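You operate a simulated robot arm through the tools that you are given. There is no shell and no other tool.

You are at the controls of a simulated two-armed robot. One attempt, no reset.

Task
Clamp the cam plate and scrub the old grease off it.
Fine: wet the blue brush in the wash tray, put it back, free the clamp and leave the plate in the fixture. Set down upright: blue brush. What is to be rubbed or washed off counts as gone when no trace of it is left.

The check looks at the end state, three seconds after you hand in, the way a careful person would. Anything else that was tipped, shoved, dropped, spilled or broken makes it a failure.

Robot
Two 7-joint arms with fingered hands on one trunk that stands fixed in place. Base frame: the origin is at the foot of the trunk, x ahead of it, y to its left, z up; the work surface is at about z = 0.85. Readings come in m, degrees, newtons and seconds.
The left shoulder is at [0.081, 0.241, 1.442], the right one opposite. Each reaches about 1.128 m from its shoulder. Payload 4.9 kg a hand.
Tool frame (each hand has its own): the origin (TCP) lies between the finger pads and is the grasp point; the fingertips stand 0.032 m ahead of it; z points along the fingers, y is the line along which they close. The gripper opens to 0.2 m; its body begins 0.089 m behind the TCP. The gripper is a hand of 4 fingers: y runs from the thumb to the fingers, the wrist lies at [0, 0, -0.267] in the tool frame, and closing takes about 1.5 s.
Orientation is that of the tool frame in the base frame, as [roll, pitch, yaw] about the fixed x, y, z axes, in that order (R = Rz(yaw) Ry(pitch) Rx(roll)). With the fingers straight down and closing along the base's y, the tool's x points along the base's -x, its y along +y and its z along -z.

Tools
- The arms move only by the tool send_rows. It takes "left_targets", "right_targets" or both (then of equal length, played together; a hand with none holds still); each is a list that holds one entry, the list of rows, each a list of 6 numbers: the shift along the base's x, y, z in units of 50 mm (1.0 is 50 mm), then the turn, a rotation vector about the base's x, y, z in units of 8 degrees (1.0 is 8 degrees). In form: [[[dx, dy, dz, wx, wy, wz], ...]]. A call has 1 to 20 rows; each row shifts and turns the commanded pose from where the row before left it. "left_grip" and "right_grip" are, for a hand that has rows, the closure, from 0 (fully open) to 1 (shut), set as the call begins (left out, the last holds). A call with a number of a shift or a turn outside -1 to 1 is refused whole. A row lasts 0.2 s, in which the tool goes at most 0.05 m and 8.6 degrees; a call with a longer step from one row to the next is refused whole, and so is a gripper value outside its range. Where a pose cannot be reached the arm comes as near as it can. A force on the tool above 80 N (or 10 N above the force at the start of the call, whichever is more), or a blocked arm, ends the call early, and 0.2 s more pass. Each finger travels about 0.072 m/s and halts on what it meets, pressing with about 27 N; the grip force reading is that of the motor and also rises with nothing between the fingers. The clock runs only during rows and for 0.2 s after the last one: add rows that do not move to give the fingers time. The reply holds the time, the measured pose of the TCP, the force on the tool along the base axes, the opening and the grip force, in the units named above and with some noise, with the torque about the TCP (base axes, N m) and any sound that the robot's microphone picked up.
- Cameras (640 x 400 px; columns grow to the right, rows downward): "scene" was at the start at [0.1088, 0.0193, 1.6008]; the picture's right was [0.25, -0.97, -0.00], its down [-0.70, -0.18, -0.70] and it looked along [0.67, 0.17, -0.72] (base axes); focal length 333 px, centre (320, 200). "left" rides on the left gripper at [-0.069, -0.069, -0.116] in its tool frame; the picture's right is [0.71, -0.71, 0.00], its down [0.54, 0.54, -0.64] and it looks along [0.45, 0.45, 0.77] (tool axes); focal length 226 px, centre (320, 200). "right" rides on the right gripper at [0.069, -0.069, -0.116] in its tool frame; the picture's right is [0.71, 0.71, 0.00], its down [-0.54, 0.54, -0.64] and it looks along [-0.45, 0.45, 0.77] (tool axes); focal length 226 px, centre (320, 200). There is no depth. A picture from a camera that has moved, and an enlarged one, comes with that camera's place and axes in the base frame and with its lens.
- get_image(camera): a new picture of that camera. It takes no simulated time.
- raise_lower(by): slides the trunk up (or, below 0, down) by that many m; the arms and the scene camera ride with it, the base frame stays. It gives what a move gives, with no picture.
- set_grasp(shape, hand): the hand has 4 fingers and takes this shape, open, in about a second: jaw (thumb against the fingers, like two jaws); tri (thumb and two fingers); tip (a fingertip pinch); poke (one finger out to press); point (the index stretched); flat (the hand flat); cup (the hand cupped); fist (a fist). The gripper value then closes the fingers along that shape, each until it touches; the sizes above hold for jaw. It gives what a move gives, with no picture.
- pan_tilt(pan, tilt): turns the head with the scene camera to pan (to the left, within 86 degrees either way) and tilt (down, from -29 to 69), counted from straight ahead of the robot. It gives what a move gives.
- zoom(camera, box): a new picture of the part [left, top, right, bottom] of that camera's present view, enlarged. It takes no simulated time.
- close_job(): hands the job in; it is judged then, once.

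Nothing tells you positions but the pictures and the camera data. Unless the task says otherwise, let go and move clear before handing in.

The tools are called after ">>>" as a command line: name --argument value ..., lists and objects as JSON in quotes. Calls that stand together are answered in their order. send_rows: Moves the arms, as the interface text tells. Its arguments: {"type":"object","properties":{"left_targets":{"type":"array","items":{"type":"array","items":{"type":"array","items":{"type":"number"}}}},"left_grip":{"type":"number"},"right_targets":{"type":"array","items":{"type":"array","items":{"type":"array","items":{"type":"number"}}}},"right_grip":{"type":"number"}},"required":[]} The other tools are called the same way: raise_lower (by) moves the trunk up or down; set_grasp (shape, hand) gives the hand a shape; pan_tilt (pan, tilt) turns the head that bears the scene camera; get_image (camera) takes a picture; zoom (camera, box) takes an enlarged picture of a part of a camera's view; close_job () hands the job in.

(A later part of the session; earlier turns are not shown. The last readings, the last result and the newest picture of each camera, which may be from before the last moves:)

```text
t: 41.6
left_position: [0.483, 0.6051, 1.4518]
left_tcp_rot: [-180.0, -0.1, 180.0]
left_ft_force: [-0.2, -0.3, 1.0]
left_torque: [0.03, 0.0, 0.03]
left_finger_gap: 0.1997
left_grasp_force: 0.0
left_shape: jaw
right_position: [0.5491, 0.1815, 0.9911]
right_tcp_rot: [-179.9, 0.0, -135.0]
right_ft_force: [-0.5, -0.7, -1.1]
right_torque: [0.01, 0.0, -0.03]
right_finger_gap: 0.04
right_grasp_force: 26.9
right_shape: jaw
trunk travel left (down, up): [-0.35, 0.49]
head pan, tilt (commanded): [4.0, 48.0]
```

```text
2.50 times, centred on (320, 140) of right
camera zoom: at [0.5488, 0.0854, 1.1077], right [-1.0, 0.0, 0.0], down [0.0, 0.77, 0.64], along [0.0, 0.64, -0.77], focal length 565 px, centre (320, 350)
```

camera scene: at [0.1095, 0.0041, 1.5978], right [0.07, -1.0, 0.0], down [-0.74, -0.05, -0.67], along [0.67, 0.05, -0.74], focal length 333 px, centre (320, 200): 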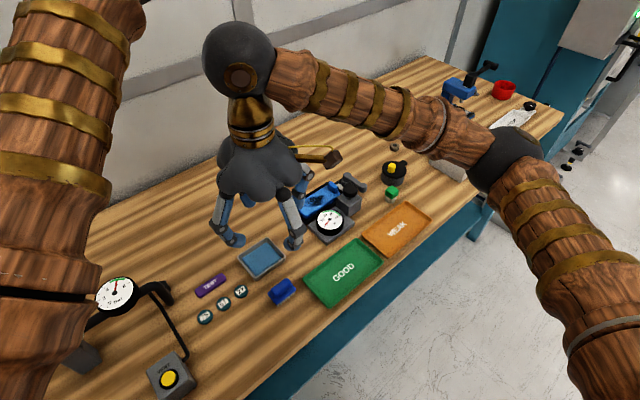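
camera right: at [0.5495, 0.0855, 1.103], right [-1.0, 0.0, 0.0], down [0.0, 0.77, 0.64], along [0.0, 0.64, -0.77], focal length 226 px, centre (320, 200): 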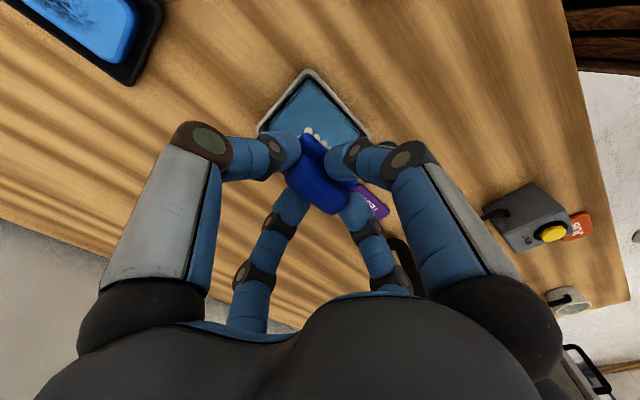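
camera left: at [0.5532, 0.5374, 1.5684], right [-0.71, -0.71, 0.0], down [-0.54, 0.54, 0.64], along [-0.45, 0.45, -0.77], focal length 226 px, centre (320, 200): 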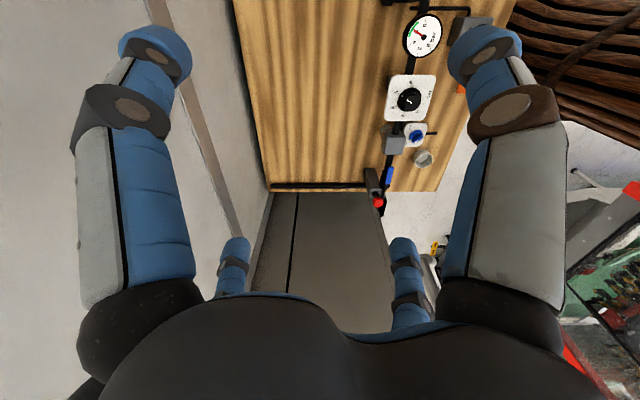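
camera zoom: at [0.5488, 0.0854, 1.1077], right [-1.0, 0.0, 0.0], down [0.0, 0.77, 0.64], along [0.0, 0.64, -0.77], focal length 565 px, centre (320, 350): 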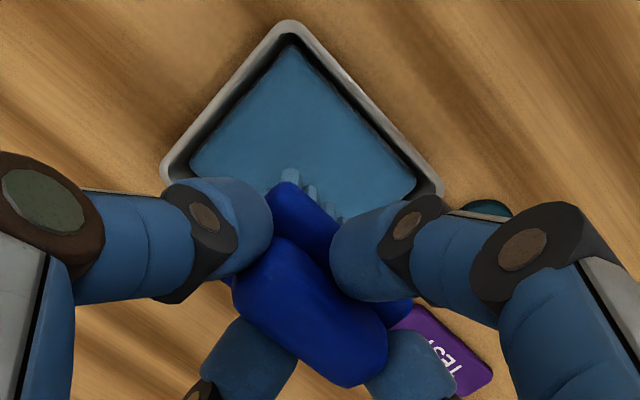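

The bristles stay wet and blue, and the tray hasn't moved. Now I'll carry the brush over the plate at a safe height and look at clearances to the tab, knob and gauge.

>>> send_rows --right_targets '[[[0, 0, 0.4, 0, 0, 0], [0.8, -0.47, 0, 0, 0, 0], [0.8, -0.47, 0, 0, 0, 0], [0.8, -0.47, 0, 0, 0, 0], [0.8, -0.47, 0, 0, 0, 0], [0.82, -0.5, 0, 0, 0, 0], [0, 0, 0, 0, 0, 0]]]'

>>> get_image --camera "right"

>>> zoom --camera "scene" --box '[250, 130, 410, 250]'

>>> get_image --camera "scene"

```text
t: 43.2
left_position: [0.4828, 0.6062, 1.4507]
left_tcp_rot: [180.0, 0.0, -180.0]
left_ft_force: [0.0, -0.2, -1.2]
left_torque: [-0.02, 0.01, 0.01]
left_finger_gap: 0.2002
left_grasp_force: 0.1
left_shape: jaw
right_position: [0.751, 0.0637, 1.0098]
right_tcp_rot: [180.0, 0.0, -135.0]
right_ft_force: [0.0, -0.3, -0.3]
right_torque: [-0.02, -0.02, -0.01]
right_finger_gap: 0.0399
right_grasp_force: 27.1
right_shape: jaw
trunk travel left (down, up): [-0.35, 0.49]
head pan, tilt (commanded): [4.0, 48.0]
```

```text
taken
camera right: at [0.7506, -0.0331, 1.1266], right [-1.0, 0.0, 0.0], down [0.0, 0.77, 0.64], along [0.0, 0.64, -0.77], focal length 226 px, centre (320, 200)
```

right: 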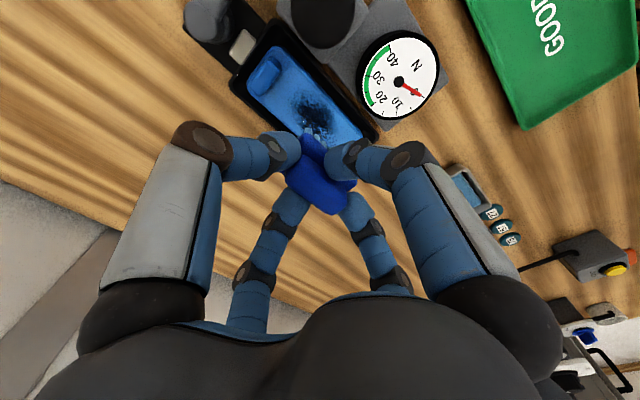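

```text
3.33 times, centred on (330, 190) of scene
camera zoom: at [0.1086, 0.0056, 1.5979], right [0.07, -1.0, 0.0], down [-0.74, -0.05, -0.67], along [0.67, 0.05, -0.74], focal length 1110 px, centre (287, 233)
```

zoom: 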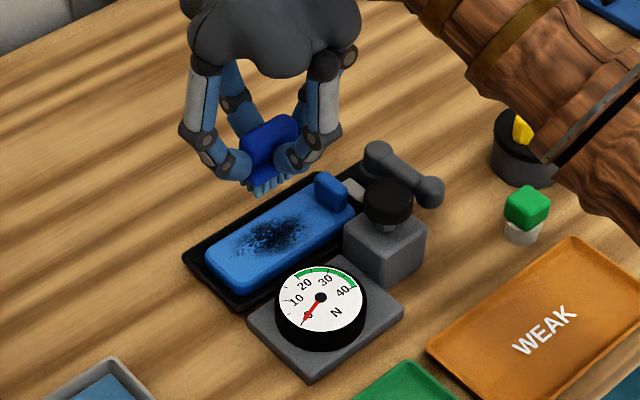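

```text
taken
camera scene: at [0.1086, 0.0056, 1.5979], right [0.07, -1.0, 0.0], down [-0.74, -0.05, -0.67], along [0.67, 0.05, -0.74], focal length 333 px, centre (320, 200)
```

scene: 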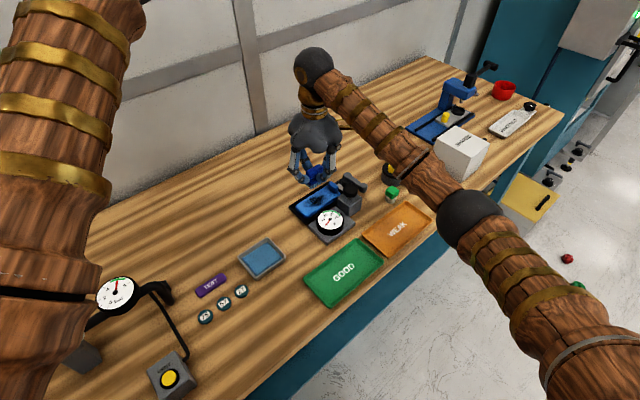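

The fingers rise outward, so they clear the tab, knob and gauge. I'll lower to just above the grease and then find contact in small steps.

>>> send_rows --right_targets '[[[0, 0, -0.5, 0, 0, 0], [0, 0, -0.5, 0, 0, 0], [0, 0, -0.3, 0, 0, 0], [0, 0, 0, 0, 0, 0]]]'

>>> get_image --camera "right"

>>> zoom --camera "scene" --box '[250, 130, 410, 250]'

```text
t: 44.2
left_position: [0.4858, 0.605, 1.4504]
left_tcp_rot: [180.0, 0.1, 180.0]
left_ft_force: [0.1, -1.5, -1.0]
left_torque: [-0.01, 0.0, -0.02]
left_finger_gap: 0.1997
left_grasp_force: 0.1
left_shape: jaw
right_position: [0.7516, 0.0637, 0.945]
right_tcp_rot: [-179.9, 0.0, -135.0]
right_ft_force: [0.0, 0.0, 0.1]
right_torque: [0.0, 0.0, 0.02]
right_finger_gap: 0.0398
right_grasp_force: 27.3
right_shape: jaw
trunk travel left (down, up): [-0.35, 0.49]
head pan, tilt (commanded): [4.0, 48.0]
```

```text
taken
camera right: at [0.7503, -0.0331, 1.0622], right [-1.0, 0.0, 0.0], down [0.0, 0.77, 0.64], along [0.0, 0.64, -0.77], focal length 226 px, centre (320, 200)
```

right: 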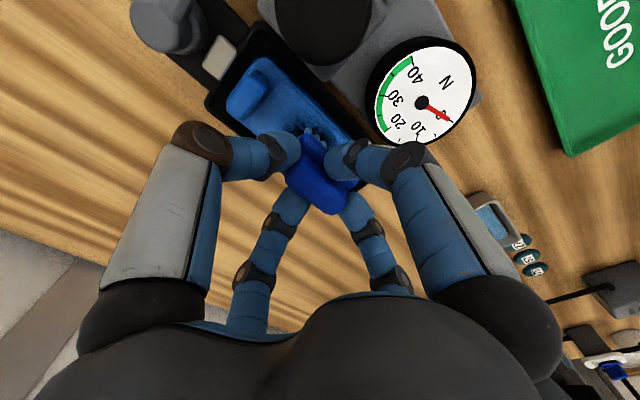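

```text
3.33 times, centred on (330, 190) of scene
camera zoom: at [0.1094, 0.0051, 1.5978], right [0.07, -1.0, 0.0], down [-0.74, -0.05, -0.67], along [0.67, 0.05, -0.74], focal length 1110 px, centre (287, 233)
```

zoom: 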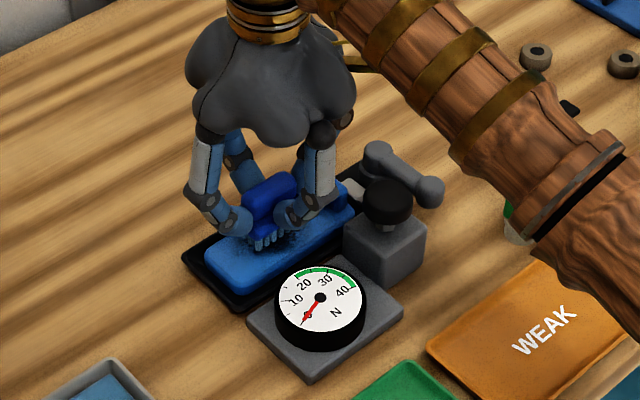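

I'll lower a few millimetres at a time.

>>> send_rows --right_targets '[[[0, 0, -0.04, 0, 0, 0], [0, 0, -0.04, 0, 0, 0], [0, 0, -0.04, 0, 0, 0], [0, 0, -0.04, 0, 0, 0], [0, 0, 0, 0, 0, 0]]]'

>>> send_rows --right_targets '[[[0, 0, -0.04, 0, 0, 0], [0, 0, 0, 0, 0, 0]]]'

```text
t: 45.4
left_position: [0.4853, 0.6044, 1.4503]
left_tcp_rot: [-180.0, 0.0, 180.0]
left_ft_force: [-0.1, 0.1, -0.1]
left_torque: [0.0, 0.05, -0.02]
left_finger_gap: 0.1996
left_grasp_force: 0.1
left_shape: jaw
right_position: [0.7498, 0.0632, 0.9386]
right_tcp_rot: [-179.9, 0.0, -134.9]
right_ft_force: [0.5, -0.4, -1.0]
right_torque: [0.01, 0.01, 0.03]
right_finger_gap: 0.0398
right_grasp_force: 27.5
right_shape: jaw
trunk travel left (down, up): [-0.35, 0.49]
head pan, tilt (commanded): [4.0, 48.0]
```

```text
t: 46.0
left_position: [0.4847, 0.6048, 1.4507]
left_tcp_rot: [179.9, 0.1, -180.0]
left_ft_force: [0.8, 0.4, 0.3]
left_torque: [0.01, -0.03, 0.02]
left_finger_gap: 0.2
left_grasp_force: 0.1
left_shape: jaw
right_position: [0.7501, 0.0629, 0.9351]
right_tcp_rot: [-179.9, 0.1, -134.9]
right_ft_force: [-1.7, -0.4, -0.7]
right_torque: [-0.01, -0.03, 0.01]
right_finger_gap: 0.0401
right_grasp_force: 27.6
right_shape: jaw
trunk travel left (down, up): [-0.35, 0.49]
head pan, tilt (commanded): [4.0, 48.0]
```

>>> send_rows --right_targets '[[[0, 0, -0.03, 0, 0, 0], [0, 0, 0, 0, 0, 0]]]'

>>> zoom --camera "scene" --box '[280, 160, 360, 220]'

```text
t: 46.6
left_position: [0.4842, 0.6048, 1.4517]
left_tcp_rot: [180.0, 0.0, 179.9]
left_ft_force: [-0.2, -0.5, -0.2]
left_torque: [0.0, -0.02, 0.03]
left_finger_gap: 0.1999
left_grasp_force: 0.0
left_shape: jaw
right_position: [0.7506, 0.0628, 0.9351]
right_tcp_rot: [180.0, -0.1, -135.0]
right_ft_force: [0.2, 0.3, 0.7]
right_torque: [-0.02, 0.01, 0.01]
right_finger_gap: 0.04
right_grasp_force: 26.9
right_shape: jaw
trunk travel left (down, up): [-0.35, 0.49]
head pan, tilt (commanded): [4.0, 48.0]
```

```text
6.67 times, centred on (320, 190) of scene
camera zoom: at [0.1093, 0.0051, 1.5978], right [0.07, -1.0, 0.0], down [-0.74, -0.05, -0.67], along [0.67, 0.05, -0.74], focal length 2219 px, centre (320, 267)
```

zoom: 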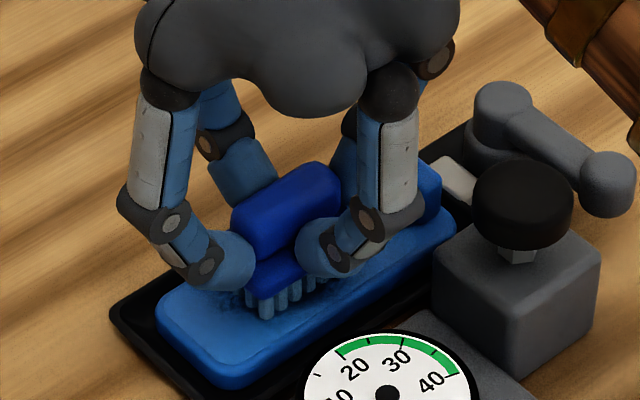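

>>> send_rows --right_targets '[[[0, 0, -0.03, 0, 0, 0], [0, 0, 0, 0, 0, 0]]]'

>>> send_rows --right_targets '[[[0, 0, -0.02, 0, 0, 0], [0, 0, 0, 0, 0, 0]]]'

```text
t: 47.2
left_position: [0.4844, 0.6055, 1.4512]
left_tcp_rot: [-180.0, -0.1, 180.0]
left_ft_force: [0.1, 0.2, -0.7]
left_torque: [0.05, 0.0, -0.01]
left_finger_gap: 0.2
left_grasp_force: 0.1
left_shape: jaw
right_position: [0.7508, 0.0629, 0.9336]
right_tcp_rot: [179.9, 0.0, -135.0]
right_ft_force: [0.0, 0.2, -1.0]
right_torque: [0.0, 0.0, 0.02]
right_finger_gap: 0.0398
right_grasp_force: 27.3
right_shape: jaw
trunk travel left (down, up): [-0.35, 0.49]
head pan, tilt (commanded): [4.0, 48.0]
```

```text
t: 47.8
left_position: [0.4853, 0.6055, 1.45]
left_tcp_rot: [180.0, 0.1, -179.9]
left_ft_force: [0.3, -0.4, -0.1]
left_torque: [0.0, 0.0, 0.01]
left_finger_gap: 0.1998
left_grasp_force: 0.1
left_shape: jaw
right_position: [0.751, 0.0622, 0.9328]
right_tcp_rot: [180.0, 0.0, -134.9]
right_ft_force: [-0.4, 0.3, -1.9]
right_torque: [0.01, 0.04, 0.01]
right_finger_gap: 0.04
right_grasp_force: 27.2
right_shape: jaw
trunk travel left (down, up): [-0.35, 0.49]
head pan, tilt (commanded): [4.0, 48.0]
```

No contact yet, so I'll continue down in 1 mm steps.

>>> send_rows --right_targets '[[[0, 0, -0.02, 0, 0, 0], [0, 0, 0, 0, 0, 0], [0, 0, -0.02, 0, 0, 0], [0, 0, 0, 0, 0, 0]]]'

>>> send_rows --right_targets '[[[0, 0, -0.02, 0, 0, 0], [0, 0, 0, 0, 0, 0]]]'

```text
t: 48.8
left_position: [0.4836, 0.6051, 1.4508]
left_tcp_rot: [180.0, 0.0, -180.0]
left_ft_force: [0.9, -0.2, 0.1]
left_torque: [0.02, -0.03, -0.05]
left_finger_gap: 0.1996
left_grasp_force: 0.1
left_shape: jaw
right_position: [0.7508, 0.0623, 0.929]
right_tcp_rot: [-180.0, 0.0, -135.0]
right_ft_force: [-1.1, 0.0, -0.8]
right_torque: [0.01, 0.02, 0.02]
right_finger_gap: 0.04
right_grasp_force: 27.0
right_shape: jaw
trunk travel left (down, up): [-0.35, 0.49]
head pan, tilt (commanded): [4.0, 48.0]
```

```text
t: 49.4
left_position: [0.4841, 0.6051, 1.4507]
left_tcp_rot: [180.0, -0.1, 179.9]
left_ft_force: [-0.3, 0.9, 0.0]
left_torque: [-0.01, 0.0, 0.04]
left_finger_gap: 0.2
left_grasp_force: 0.1
left_shape: jaw
right_position: [0.7501, 0.0629, 0.929]
right_tcp_rot: [-180.0, 0.1, -135.0]
right_ft_force: [-0.2, 0.6, -0.4]
right_torque: [-0.04, -0.01, 0.0]
right_finger_gap: 0.04
right_grasp_force: 27.4
right_shape: jaw
trunk travel left (down, up): [-0.35, 0.49]
head pan, tilt (commanded): [4.0, 48.0]
```

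>>> send_rows --right_targets '[[[0, 0, -0.02, 0, 0, 0], [0, 0, 0, 0, 0, 0]]]'

>>> zoom --camera "scene" --box '[280, 160, 360, 220]'

>>> zoom --camera "right" --box '[220, 40, 400, 180]'

```text
t: 50.0
left_position: [0.4839, 0.6051, 1.451]
left_tcp_rot: [-180.0, 0.0, 180.0]
left_ft_force: [0.4, -0.9, -0.9]
left_torque: [0.0, 0.0, -0.01]
left_finger_gap: 0.1999
left_grasp_force: 0.0
left_shape: jaw
right_position: [0.7503, 0.0627, 0.9281]
right_tcp_rot: [179.9, -0.1, -135.1]
right_ft_force: [0.3, 0.1, -0.8]
right_torque: [0.02, -0.02, 0.0]
right_finger_gap: 0.0401
right_grasp_force: 26.9
right_shape: jaw
trunk travel left (down, up): [-0.35, 0.49]
head pan, tilt (commanded): [4.0, 48.0]
```

```text
6.67 times, centred on (320, 190) of scene
camera zoom: at [0.1093, 0.0051, 1.5978], right [0.07, -1.0, 0.0], down [-0.74, -0.05, -0.67], along [0.67, 0.05, -0.74], focal length 2219 px, centre (320, 267)
```

zoom: 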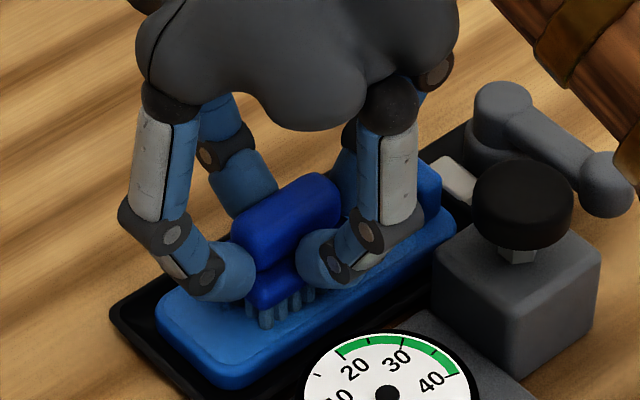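

```text
2.86 times, centred on (310, 110) of right
camera zoom: at [0.7499, -0.0337, 1.0445], right [-1.0, 0.0, 0.0], down [0.0, 0.77, 0.64], along [0.0, 0.64, -0.77], focal length 646 px, centre (349, 457)
```

zoom: 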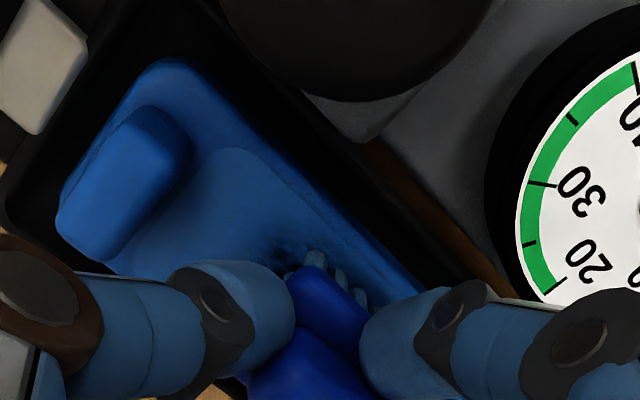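

>>> send_rows --right_targets '[[[0, 0, -0.02, 0, 0, 0], [0, 0, 0, 0, 0, 0]]]'

>>> send_rows --right_targets '[[[0, 0, -0.02, 0, 0, 0], [0, 0, 0, 0, 0, 0]]]'

```text
t: 50.6
left_position: [0.4835, 0.6039, 1.4504]
left_tcp_rot: [179.9, 0.0, -180.0]
left_ft_force: [0.2, 0.2, -0.3]
left_torque: [0.01, -0.03, -0.03]
left_finger_gap: 0.1999
left_grasp_force: 0.2
left_shape: jaw
right_position: [0.7511, 0.0637, 0.9281]
right_tcp_rot: [-180.0, 0.0, -135.0]
right_ft_force: [0.6, 0.6, 4.0]
right_torque: [0.14, 0.02, -0.01]
right_finger_gap: 0.04
right_grasp_force: 26.7
right_shape: jaw
trunk travel left (down, up): [-0.35, 0.49]
head pan, tilt (commanded): [4.0, 48.0]
```

```text
t: 51.2
left_position: [0.4832, 0.6045, 1.4518]
left_tcp_rot: [180.0, 0.0, -180.0]
left_ft_force: [-0.1, -0.2, -0.1]
left_torque: [0.0, 0.0, -0.03]
left_finger_gap: 0.1999
left_grasp_force: 0.1
left_shape: jaw
right_position: [0.7513, 0.0629, 0.9271]
right_tcp_rot: [180.0, 0.1, -135.1]
right_ft_force: [0.3, -0.8, 9.5]
right_torque: [0.14, 0.02, 0.0]
right_finger_gap: 0.04
right_grasp_force: 27.1
right_shape: jaw
trunk travel left (down, up): [-0.35, 0.49]
head pan, tilt (commanded): [4.0, 48.0]
```

Contact is made at about 9.5 N. I'll do a short test stroke along the plate and see how the plate and grease respond.

>>> send_rows --right_targets '[[[0.07, -0.07, 0, 0, 0, 0], [0.07, -0.07, 0, 0, 0, 0], [0.07, -0.07, 0, 0, 0, 0], [0, 0, 0, 0, 0, 0]]]'

>>> zoom --camera "scene" --box '[280, 160, 360, 220]'

>>> zoom --camera "right" --box '[220, 40, 400, 180]'

```text
t: 52.2
left_position: [0.4828, 0.6048, 1.4518]
left_tcp_rot: [179.9, 0.1, -180.0]
left_ft_force: [-0.8, 0.7, -1.0]
left_torque: [-0.04, 0.0, -0.02]
left_finger_gap: 0.2
left_grasp_force: 0.0
left_shape: jaw
right_position: [0.7609, 0.0522, 0.9266]
right_tcp_rot: [-179.9, 0.1, -135.0]
right_ft_force: [-1.8, 3.1, 10.4]
right_torque: [0.32, 0.23, 0.02]
right_finger_gap: 0.0399
right_grasp_force: 26.9
right_shape: jaw
trunk travel left (down, up): [-0.35, 0.49]
head pan, tilt (commanded): [4.0, 48.0]
```

```text
6.67 times, centred on (320, 190) of scene
camera zoom: at [0.1075, 0.0056, 1.598], right [0.07, -1.0, 0.0], down [-0.74, -0.05, -0.67], along [0.67, 0.05, -0.74], focal length 2219 px, centre (320, 267)
```

zoom: 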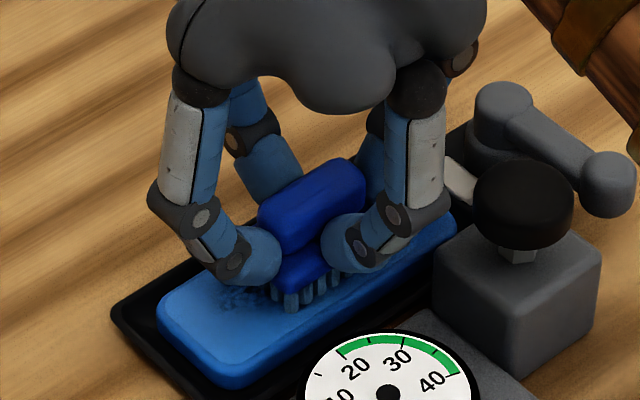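

```text
2.86 times, centred on (310, 110) of right
camera zoom: at [0.7597, -0.0435, 1.0441], right [-1.0, 0.0, 0.0], down [0.0, 0.77, 0.64], along [0.0, 0.64, -0.77], focal length 646 px, centre (349, 457)
```

zoom: 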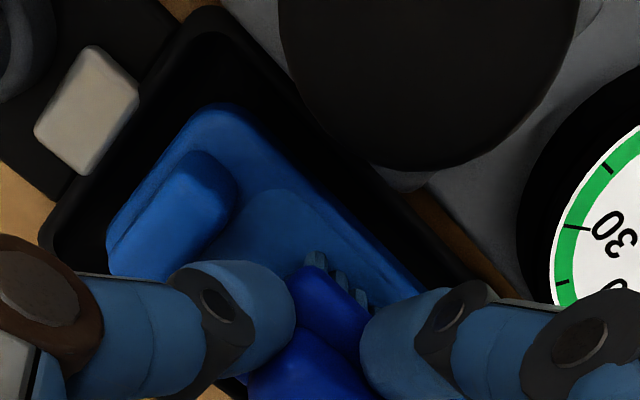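

The plate stays put while the brush slides, and lateral force is only about 4 N. I'll continue with back-and-forth strokes.

>>> send_rows --right_targets '[[[-0.095, 0.095, 0, 0, 0, 0], [-0.095, 0.095, 0, 0, 0, 0], [-0.095, 0.095, 0, 0, 0, 0], [-0.095, 0.095, 0, 0, 0, 0], [-0.095, 0.095, 0, 0, 0, 0], [-0.095, 0.095, 0, 0, 0, 0], [0.095, -0.095, 0, 0, 0, 0], [0.095, -0.095, 0, 0, 0, 0], [0.095, -0.095, 0, 0, 0, 0], [0.095, -0.095, 0, 0, 0, 0], [0.095, -0.095, 0, 0, 0, 0], [0.095, -0.095, 0, 0, 0, 0], [-0.095, 0.095, 0, 0, 0, 0], [-0.095, 0.095, 0, 0, 0, 0], [-0.095, 0.095, 0, 0, 0, 0], [-0.095, 0.095, 0, 0, 0, 0], [-0.095, 0.095, 0, 0, 0, 0], [-0.095, 0.095, 0, 0, 0, 0], [0, 0, 0, 0, 0, 0]]]'

>>> zoom --camera "scene" --box '[280, 160, 360, 220]'

>>> zoom --camera "right" --box '[200, 20, 400, 180]'

```text
t: 56.2
left_position: [0.483, 0.605, 1.452]
left_tcp_rot: [-180.0, 0.0, 180.0]
left_ft_force: [0.2, 0.1, -0.5]
left_torque: [0.03, 0.02, -0.06]
left_finger_gap: 0.2
left_grasp_force: 0.1
left_shape: jaw
right_position: [0.7318, 0.0812, 0.9264]
right_tcp_rot: [-180.0, 0.2, -134.9]
right_ft_force: [1.3, -0.3, 14.9]
right_torque: [0.03, 0.04, -0.04]
right_finger_gap: 0.0401
right_grasp_force: 26.6
right_shape: jaw
trunk travel left (down, up): [-0.35, 0.49]
head pan, tilt (commanded): [4.0, 48.0]
```

```text
6.67 times, centred on (320, 190) of scene
camera zoom: at [0.1075, 0.0048, 1.598], right [0.07, -1.0, 0.0], down [-0.74, -0.05, -0.67], along [0.67, 0.05, -0.74], focal length 2219 px, centre (320, 267)
```

zoom: 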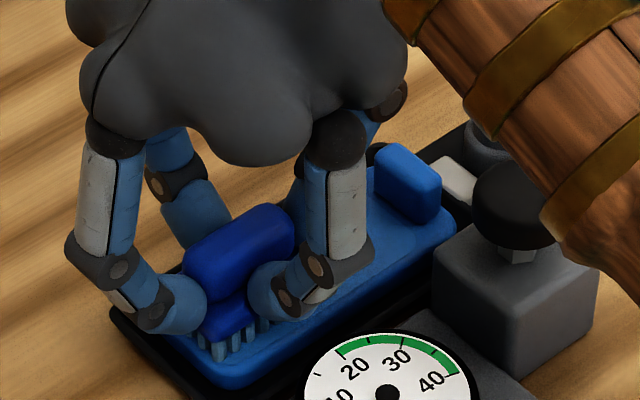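

```text
2.50 times, centred on (300, 100) of right
camera zoom: at [0.7306, -0.015, 1.0439], right [-1.0, 0.0, 0.0], down [0.0, 0.77, 0.64], along [0.0, 0.64, -0.77], focal length 565 px, centre (370, 450)
```

zoom: 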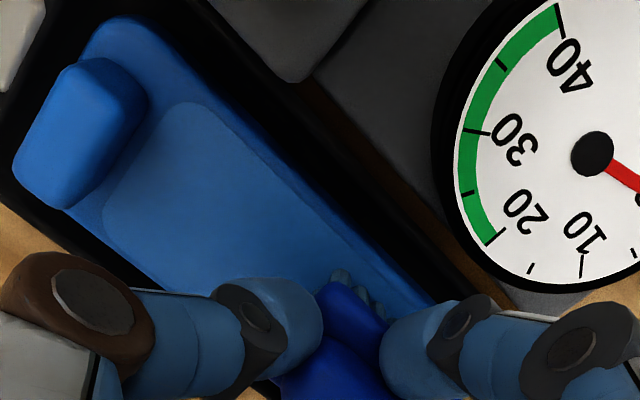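

The uncovered part already looks clean. I'll scrub a few more passes with small sideways offsets so that the whole patch gets covered.

>>> send_rows --right_targets '[[[0.085, 0.085, 0, 0, 0, 0], [0.095, -0.095, 0, 0, 0, 0], [0.095, -0.095, 0, 0, 0, 0], [0.095, -0.095, 0, 0, 0, 0], [0.095, -0.095, 0, 0, 0, 0], [0.095, -0.095, 0, 0, 0, 0], [0.095, -0.095, 0, 0, 0, 0], [-0.085, -0.085, 0, 0, 0, 0], [-0.085, -0.085, 0, 0, 0, 0], [-0.095, 0.095, 0, 0, 0, 0], [-0.095, 0.095, 0, 0, 0, 0], [-0.095, 0.095, 0, 0, 0, 0], [-0.095, 0.095, 0, 0, 0, 0], [-0.095, 0.095, 0, 0, 0, 0], [-0.095, 0.095, 0, 0, 0, 0], [0.085, 0.085, 0, 0, 0, 0], [0, 0, 0, 0, 0, 0]]]'

>>> send_rows --right_targets '[[[0.095, -0.095, 0, 0, 0, 0], [0.095, -0.095, 0, 0, 0, 0], [0.095, -0.095, 0, 0, 0, 0], [0.095, -0.095, 0, 0, 0, 0], [0.095, -0.095, 0, 0, 0, 0], [0.095, -0.095, 0, 0, 0, 0], [0, 0, 0, 0, 0, 0]]]'

>>> zoom --camera "scene" --box '[280, 160, 360, 220]'

>>> zoom --camera "right" --box '[200, 20, 400, 180]'

```text
t: 59.8
left_position: [0.4816, 0.6039, 1.4527]
left_tcp_rot: [-179.9, 0.2, 180.0]
left_ft_force: [0.6, -0.5, -0.8]
left_torque: [-0.02, -0.01, 0.01]
left_finger_gap: 0.1999
left_grasp_force: 0.0
left_shape: jaw
right_position: [0.7309, 0.0825, 0.9264]
right_tcp_rot: [180.0, 0.1, -134.9]
right_ft_force: [-4.4, -4.4, 18.8]
right_torque: [-0.16, 0.32, 0.06]
right_finger_gap: 0.0401
right_grasp_force: 27.1
right_shape: jaw
trunk travel left (down, up): [-0.35, 0.49]
head pan, tilt (commanded): [4.0, 48.0]
```

```text
t: 61.4
left_position: [0.4815, 0.6055, 1.4523]
left_tcp_rot: [180.0, 0.1, -180.0]
left_ft_force: [-1.0, -0.7, -0.4]
left_torque: [0.01, -0.02, -0.03]
left_finger_gap: 0.2001
left_grasp_force: 0.1
left_shape: jaw
right_position: [0.7599, 0.0514, 0.9272]
right_tcp_rot: [-179.9, 0.0, -135.0]
right_ft_force: [-2.5, 3.7, 14.1]
right_torque: [0.35, 0.26, 0.02]
right_finger_gap: 0.0401
right_grasp_force: 27.1
right_shape: jaw
trunk travel left (down, up): [-0.35, 0.49]
head pan, tilt (commanded): [4.0, 48.0]
```

```text
6.67 times, centred on (320, 190) of scene
camera zoom: at [0.1069, 0.0055, 1.598], right [0.07, -1.0, 0.0], down [-0.74, -0.05, -0.67], along [0.67, 0.05, -0.74], focal length 2219 px, centre (320, 267)
```

zoom: 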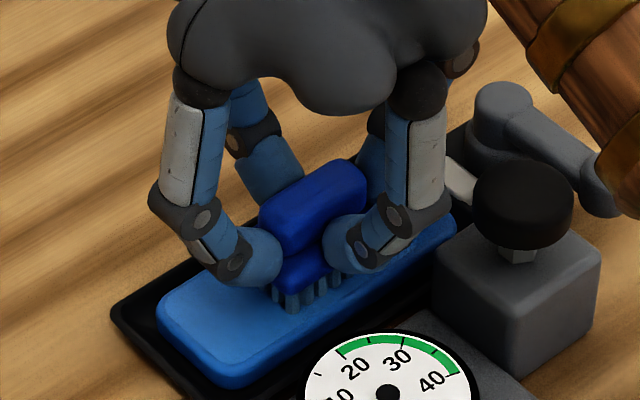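

```text
2.50 times, centred on (300, 100) of right
camera zoom: at [0.759, -0.044, 1.0441], right [-1.0, 0.0, 0.0], down [0.0, 0.77, 0.64], along [0.0, 0.64, -0.77], focal length 565 px, centre (370, 450)
```

zoom: 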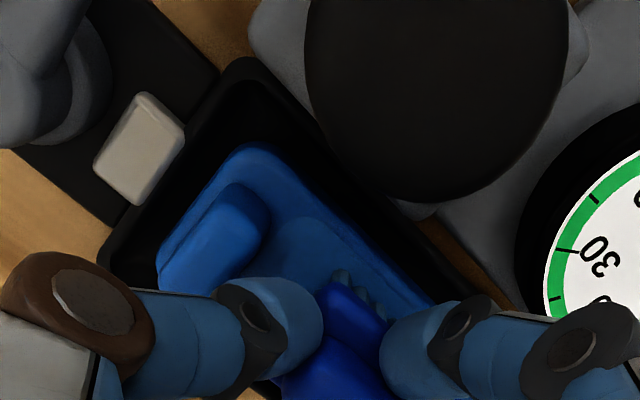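

It looks clean. I'll lift straight up, move aside and inspect the plate.

>>> send_rows --right_targets '[[[0, 0, 0.2, 0, 0, 0], [0, 0, 0.5, 0, 0, 0], [0, 0, 0.6, 0, 0, 0], [0, 0, 0.4, 0, 0, 0], [-0.75, 0.55, 0, 0, 0, 0], [-0.75, 0.55, 0, 0, 0, 0], [-0.75, 0.55, 0, 0, 0, 0], [0, 0, 0, 0, 0, 0]]]'

>>> get_image --camera "scene"

>>> zoom --camera "scene" --box '[280, 160, 360, 220]'

>>> get_image --camera "right"

```text
t: 63.2
left_position: [0.4847, 0.6038, 1.4504]
left_tcp_rot: [180.0, 0.1, -180.0]
left_ft_force: [-0.1, -0.2, 0.0]
left_torque: [0.05, 0.01, 0.03]
left_finger_gap: 0.1999
left_grasp_force: 0.0
left_shape: jaw
right_position: [0.6492, 0.1337, 1.0096]
right_tcp_rot: [180.0, 0.1, -135.0]
right_ft_force: [-0.8, -0.3, 0.0]
right_torque: [-0.01, -0.01, 0.0]
right_finger_gap: 0.0397
right_grasp_force: 26.9
right_shape: jaw
trunk travel left (down, up): [-0.35, 0.49]
head pan, tilt (commanded): [4.0, 48.0]
```

```text
taken
camera scene: at [0.1095, 0.0048, 1.5978], right [0.07, -1.0, 0.0], down [-0.74, -0.05, -0.67], along [0.67, 0.05, -0.74], focal length 333 px, centre (320, 200)
```

scene: 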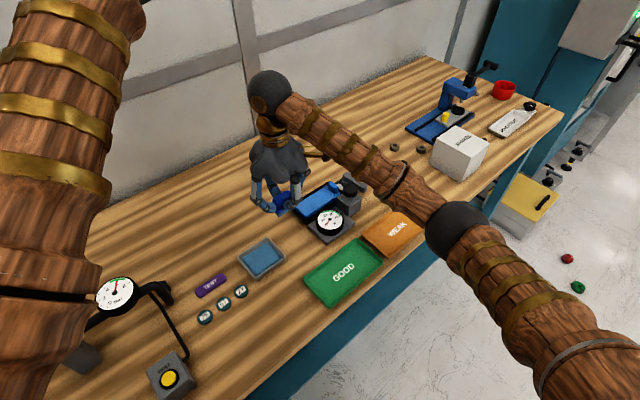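

```text
6.67 times, centred on (320, 190) of scene
camera zoom: at [0.1095, 0.0048, 1.5978], right [0.07, -1.0, 0.0], down [-0.74, -0.05, -0.67], along [0.67, 0.05, -0.74], focal length 2219 px, centre (320, 267)
```

zoom: 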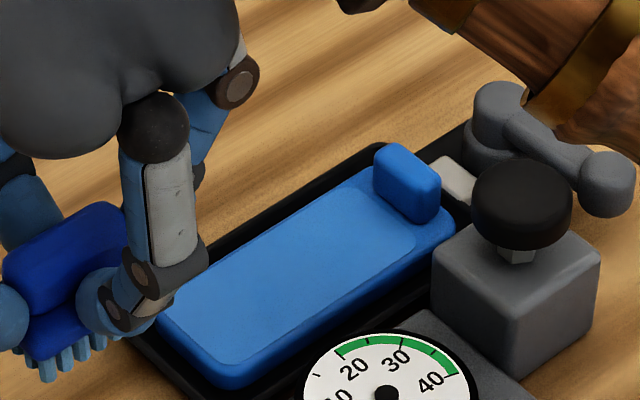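

```text
taken
camera right: at [0.6487, 0.0377, 1.1269], right [-1.0, 0.0, 0.0], down [0.0, 0.77, 0.64], along [0.0, 0.64, -0.77], focal length 226 px, centre (320, 200)
```

right: 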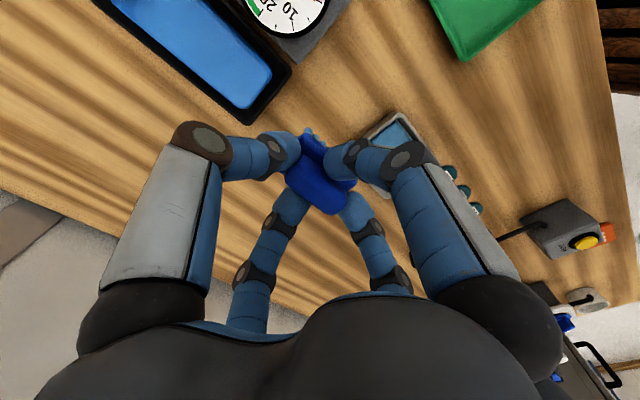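

The grease seems gone. I'll zoom in closely for any faint trace.

>>> zoom --camera "scene" --box '[295, 175, 345, 212]'

>>> zoom --camera "right" --box '[90, 0, 290, 120]'

```text
10.81 times, centred on (320, 194) of scene
camera zoom: at [0.1095, 0.0048, 1.5978], right [0.07, -1.0, 0.0], down [-0.74, -0.05, -0.67], along [0.67, 0.05, -0.74], focal length 3598 px, centre (320, 270)
```

zoom: 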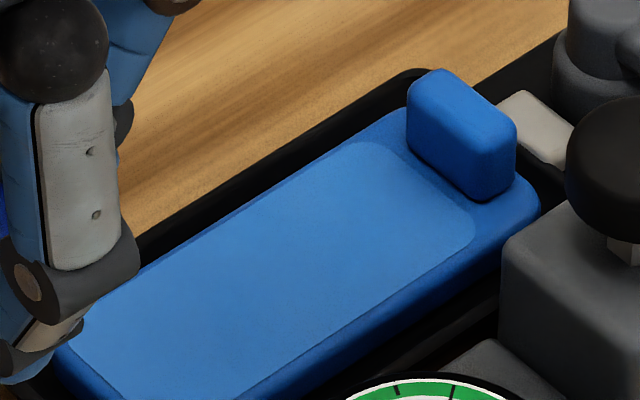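

```text
3.20 times, centred on (190, 60) of right
camera zoom: at [0.6487, 0.0377, 1.1269], right [-1.0, 0.0, 0.0], down [0.0, 0.77, 0.64], along [0.0, 0.64, -0.77], focal length 723 px, centre (736, 648)
```

zoom: 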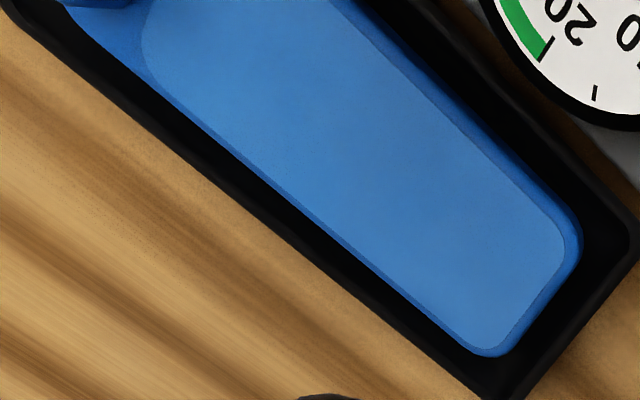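

The plate is clean with no trace left. Now I'll take the brush back to its place at (0.4655, 0.1175).

>>> send_rows --right_targets '[[[-0.9, -0.08, 0, 0, 0, 0], [-0.9, -0.08, 0, 0, 0, 0], [-0.9, -0.08, 0, 0, 0, 0], [-0.97, -0.09, 0, 0, 0, 0], [0, 0, -0.6, 0, 0, 0], [0, 0, -0.6, 0, 0, 0], [0, 0, -0.4, 0, 0, 0], [0, 0, 0, 0, 0, 0]]]'

>>> zoom --camera "scene" --box '[210, 220, 350, 320]'

>>> get_image --camera "right"

```text
t: 65.0
left_position: [0.4846, 0.6045, 1.4512]
left_tcp_rot: [-180.0, 0.1, -180.0]
left_ft_force: [-0.2, 0.4, -0.1]
left_torque: [-0.01, 0.03, 0.03]
left_finger_gap: 0.1999
left_grasp_force: 0.1
left_shape: jaw
right_position: [0.4652, 0.1191, 0.93]
right_tcp_rot: [180.0, -0.1, -135.0]
right_ft_force: [0.1, 0.4, -1.2]
right_torque: [-0.01, 0.02, 0.01]
right_finger_gap: 0.04
right_grasp_force: 26.9
right_shape: jaw
trunk travel left (down, up): [-0.35, 0.49]
head pan, tilt (commanded): [4.0, 48.0]
```

```text
4.00 times, centred on (280, 270) of scene
camera zoom: at [0.1096, 0.0052, 1.5978], right [0.07, -1.0, 0.0], down [-0.74, -0.05, -0.67], along [0.67, 0.05, -0.74], focal length 1331 px, centre (480, -80)
```

zoom: 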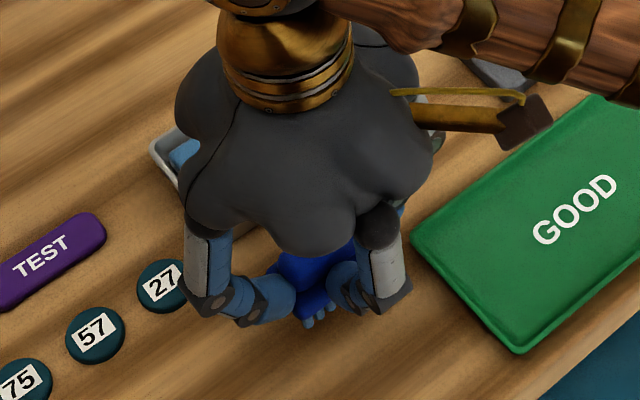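

```text
taken
camera right: at [0.464, 0.022, 1.0477], right [-1.0, 0.0, 0.0], down [0.0, 0.77, 0.64], along [0.0, 0.64, -0.77], focal length 226 px, centre (320, 200)
```

right: 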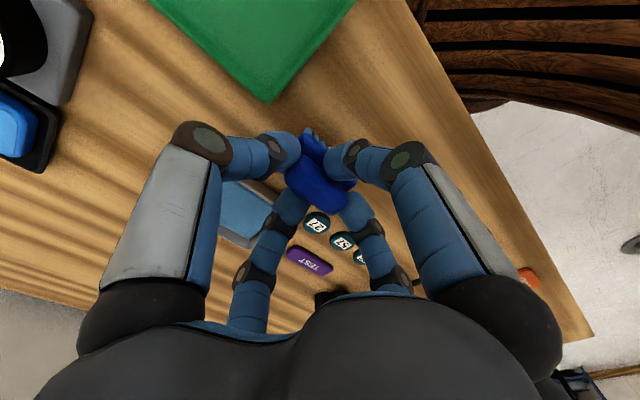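

I'm over the brush's spot. I'll lower to the table gently.

>>> send_rows --right_targets '[[[0, -0.02, -0.18, 0, 0, 0], [0, 0, -0.18, 0, 0, 0], [0, 0, 0, 0, 0, 0]]]'

>>> send_rows --right_targets '[[[0, 0, -0.04, 0, 0, 0], [0, 0, 0, 0, 0, 0]]]'

>>> send_rows --right_targets '[[[0, 0, -0.03, 0, 0, 0], [0, 0, 0, 0, 0, 0]]]'

```text
t: 65.8
left_position: [0.4849, 0.6056, 1.4515]
left_tcp_rot: [-180.0, 0.0, 180.0]
left_ft_force: [-0.5, -0.7, -0.4]
left_torque: [-0.01, -0.01, 0.0]
left_finger_gap: 0.1997
left_grasp_force: 0.1
left_shape: jaw
right_position: [0.4646, 0.1169, 0.9124]
right_tcp_rot: [180.0, 0.0, -135.1]
right_ft_force: [0.8, -0.4, -1.4]
right_torque: [0.03, -0.03, 0.01]
right_finger_gap: 0.04
right_grasp_force: 27.2
right_shape: jaw
trunk travel left (down, up): [-0.35, 0.49]
head pan, tilt (commanded): [4.0, 48.0]
```

```text
t: 66.4
left_position: [0.4843, 0.6059, 1.4508]
left_tcp_rot: [-180.0, 0.0, 180.0]
left_ft_force: [0.4, 0.1, 0.9]
left_torque: [-0.04, 0.01, 0.03]
left_finger_gap: 0.2
left_grasp_force: 0.1
left_shape: jaw
right_position: [0.464, 0.1175, 0.9119]
right_tcp_rot: [-179.9, 0.0, -135.0]
right_ft_force: [-0.6, -0.3, -1.0]
right_torque: [-0.01, -0.02, -0.02]
right_finger_gap: 0.0401
right_grasp_force: 26.7
right_shape: jaw
trunk travel left (down, up): [-0.35, 0.49]
head pan, tilt (commanded): [4.0, 48.0]
```

```text
t: 67.0
left_position: [0.4849, 0.6073, 1.4512]
left_tcp_rot: [-180.0, 0.0, -180.0]
left_ft_force: [-0.7, -0.2, 0.3]
left_torque: [-0.01, -0.01, 0.03]
left_finger_gap: 0.1999
left_grasp_force: 0.1
left_shape: jaw
right_position: [0.4643, 0.1175, 0.9102]
right_tcp_rot: [-180.0, 0.0, -134.9]
right_ft_force: [0.3, -0.8, -0.7]
right_torque: [0.0, -0.01, 0.02]
right_finger_gap: 0.0399
right_grasp_force: 27.2
right_shape: jaw
trunk travel left (down, up): [-0.35, 0.49]
head pan, tilt (commanded): [4.0, 48.0]
```

>>> send_rows --right_targets '[[[0, 0, -0.03, 0, 0, 0], [0, 0, 0, 0, 0, 0]]]'

>>> send_rows --right_targets '[[[0, 0, -0.03, 0, 0, 0], [0, 0, 0, 0, 0, 0]]]'

```text
t: 67.6
left_position: [0.4849, 0.6056, 1.4507]
left_tcp_rot: [180.0, 0.1, 180.0]
left_ft_force: [0.0, 0.5, -0.4]
left_torque: [-0.01, -0.01, -0.02]
left_finger_gap: 0.2002
left_grasp_force: 0.2
left_shape: jaw
right_position: [0.4641, 0.1162, 0.9083]
right_tcp_rot: [180.0, 0.1, -135.0]
right_ft_force: [0.0, -0.6, -0.7]
right_torque: [0.01, -0.03, -0.01]
right_finger_gap: 0.0398
right_grasp_force: 27.4
right_shape: jaw
trunk travel left (down, up): [-0.35, 0.49]
head pan, tilt (commanded): [4.0, 48.0]
```

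```text
t: 68.2
left_position: [0.4846, 0.6055, 1.4514]
left_tcp_rot: [180.0, 0.0, 180.0]
left_ft_force: [0.5, 0.7, 0.4]
left_torque: [0.02, -0.03, -0.01]
left_finger_gap: 0.1998
left_grasp_force: 0.1
left_shape: jaw
right_position: [0.4646, 0.1175, 0.9064]
right_tcp_rot: [-179.9, 0.0, -135.0]
right_ft_force: [-0.4, 0.0, -0.9]
right_torque: [0.01, 0.03, 0.01]
right_finger_gap: 0.0396
right_grasp_force: 26.2
right_shape: jaw
trunk travel left (down, up): [-0.35, 0.49]
head pan, tilt (commanded): [4.0, 48.0]
```

>>> send_rows --right_targets '[[[0, 0, -0.02, 0, 0, 0], [0, 0, 0, 0, 0, 0]]]'

>>> send_rows --right_targets '[[[0, 0, -0.02, 0, 0, 0], [0, 0, 0, 0, 0, 0]]]'

```text
t: 68.8
left_position: [0.4836, 0.6059, 1.4514]
left_tcp_rot: [179.9, 0.0, -180.0]
left_ft_force: [0.6, 0.0, 0.4]
left_torque: [0.05, 0.03, -0.01]
left_finger_gap: 0.1998
left_grasp_force: 0.0
left_shape: jaw
right_position: [0.4653, 0.1165, 0.9058]
right_tcp_rot: [180.0, -0.1, -134.9]
right_ft_force: [0.2, 0.2, 5.8]
right_torque: [0.16, 0.04, 0.02]
right_finger_gap: 0.04
right_grasp_force: 27.4
right_shape: jaw
trunk travel left (down, up): [-0.35, 0.49]
head pan, tilt (commanded): [4.0, 48.0]
```

```text
t: 69.4
left_position: [0.4831, 0.605, 1.4517]
left_tcp_rot: [180.0, -0.1, 179.9]
left_ft_force: [0.1, -0.4, -0.7]
left_torque: [-0.02, 0.0, -0.03]
left_finger_gap: 0.1998
left_grasp_force: 0.0
left_shape: jaw
right_position: [0.4652, 0.1167, 0.9066]
right_tcp_rot: [179.9, 0.1, -135.0]
right_ft_force: [2.0, -0.1, 23.8]
right_torque: [0.14, 0.03, 0.02]
right_finger_gap: 0.0398
right_grasp_force: 26.6
right_shape: jaw
trunk travel left (down, up): [-0.35, 0.49]
head pan, tilt (commanded): [4.0, 48.0]
```

The brush is on the table. I'll ease up 1 mm to drop the load, and then open the fingers.

>>> send_rows --right_targets '[[[0, 0, 0.02, 0, 0, 0], [0, 0, 0, 0, 0, 0]]]'

>>> send_rows --right_targets '[[[0, 0, 0, 0, 0, 0], [0, 0, 0, 0, 0, 0], [0, 0, 0, 0, 0, 0], [0, 0, 0, 0, 0, 0], [0, 0, 0, 0, 0, 0]]]' --right_grip 0.55

>>> zoom --camera "scene" --box '[210, 220, 350, 320]'

>>> get_image --camera "right"

```text
t: 70.0
left_position: [0.4837, 0.6046, 1.4516]
left_tcp_rot: [179.9, 0.0, -180.0]
left_ft_force: [0.5, 0.2, 0.6]
left_torque: [0.0, 0.01, 0.02]
left_finger_gap: 0.1997
left_grasp_force: 0.2
left_shape: jaw
right_position: [0.4651, 0.1161, 0.9065]
right_tcp_rot: [180.0, 0.0, -135.0]
right_ft_force: [2.8, 0.0, 18.1]
right_torque: [0.22, -0.12, 0.0]
right_finger_gap: 0.0398
right_grasp_force: 27.3
right_shape: jaw
trunk travel left (down, up): [-0.35, 0.49]
head pan, tilt (commanded): [4.0, 48.0]
```

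```text
t: 71.2
left_position: [0.4836, 0.6058, 1.4505]
left_tcp_rot: [-179.9, 0.1, 180.0]
left_ft_force: [-0.4, -0.6, -0.4]
left_torque: [-0.01, 0.01, 0.02]
left_finger_gap: 0.1999
left_grasp_force: 0.1
left_shape: jaw
right_position: [0.4653, 0.1171, 0.9056]
right_tcp_rot: [-180.0, 0.0, -134.9]
right_ft_force: [0.1, 0.2, 0.1]
right_torque: [0.0, -0.01, -0.01]
right_finger_gap: 0.0894
right_grasp_force: 0.1
right_shape: jaw
trunk travel left (down, up): [-0.35, 0.49]
head pan, tilt (commanded): [4.0, 48.0]
```

```text
4.00 times, centred on (280, 270) of scene
camera zoom: at [0.1089, 0.005, 1.5979], right [0.07, -1.0, 0.0], down [-0.74, -0.05, -0.67], along [0.67, 0.05, -0.74], focal length 1331 px, centre (480, -80)
```

zoom: 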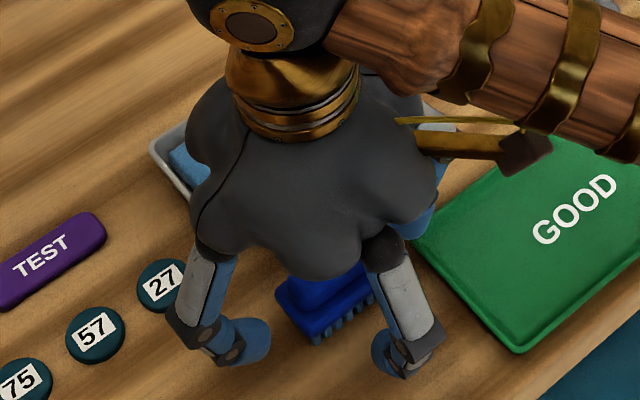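

```text
taken
camera right: at [0.4646, 0.0209, 1.0226], right [-1.0, 0.0, 0.0], down [0.0, 0.77, 0.64], along [0.0, 0.64, -0.77], focal length 226 px, centre (320, 200)
```

right: 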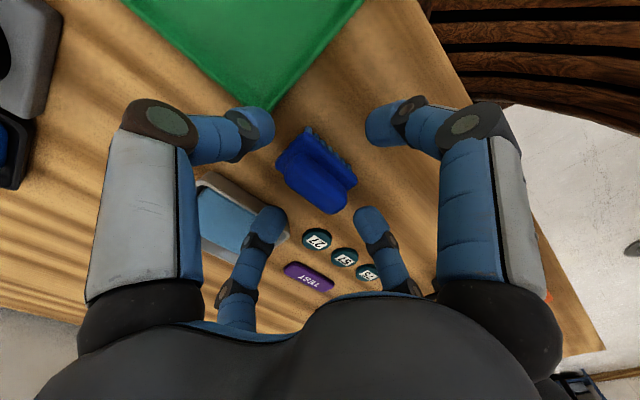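

The brush stands upright where it was. I'll lift straight up and clear, then set up the poke finger to open the clamp lever.

>>> send_rows --right_targets '[[[0, 0, 0.3, 0, 0, 0], [0, 0, 0.6, 0, 0, 0], [0, 0, 0.8, 0, 0, 0], [0, 0, 0.8, 0, 0, 0], [0, 0, 0.5, 0, 0, 0], [0, 0, 0, 0, 0, 0]]]'

>>> zoom --camera "scene" --box '[220, 220, 340, 310]'

>>> zoom --camera "right" --box '[240, 40, 400, 160]'

```text
t: 72.6
left_position: [0.4839, 0.6051, 1.4514]
left_tcp_rot: [-179.9, -0.1, 179.9]
left_ft_force: [0.4, -0.6, -1.0]
left_torque: [-0.01, 0.01, 0.02]
left_finger_gap: 0.2001
left_grasp_force: 0.1
left_shape: jaw
right_position: [0.4646, 0.1175, 1.0563]
right_tcp_rot: [180.0, 0.0, -135.0]
right_ft_force: [0.1, -0.6, -0.6]
right_torque: [0.0, -0.02, 0.02]
right_finger_gap: 0.0898
right_grasp_force: 0.0
right_shape: jaw
trunk travel left (down, up): [-0.35, 0.49]
head pan, tilt (commanded): [4.0, 48.0]
```

```text
4.44 times, centred on (280, 265) of scene
camera zoom: at [0.1093, 0.0051, 1.5978], right [0.07, -1.0, 0.0], down [-0.74, -0.05, -0.67], along [0.67, 0.05, -0.74], focal length 1479 px, centre (498, -89)
```

zoom: 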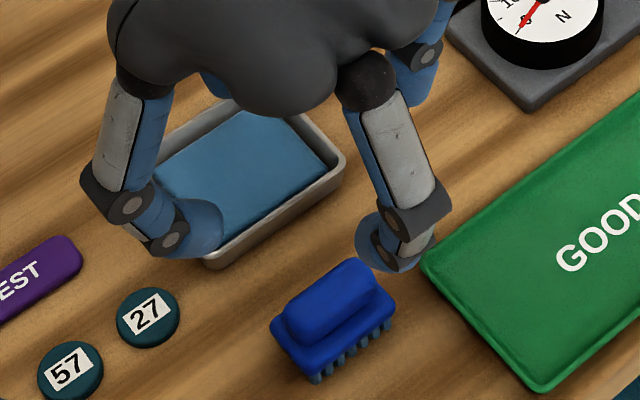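

```text
3.33 times, centred on (320, 100) of right
camera zoom: at [0.4645, 0.0213, 1.1722], right [-1.0, 0.0, 0.0], down [0.0, 0.77, 0.64], along [0.0, 0.64, -0.77], focal length 754 px, centre (320, 533)
```

zoom: 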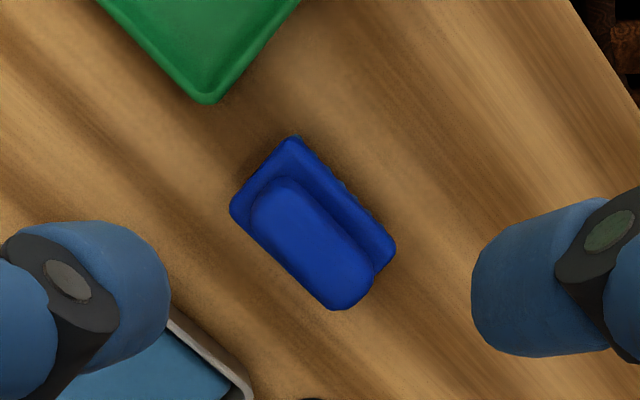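

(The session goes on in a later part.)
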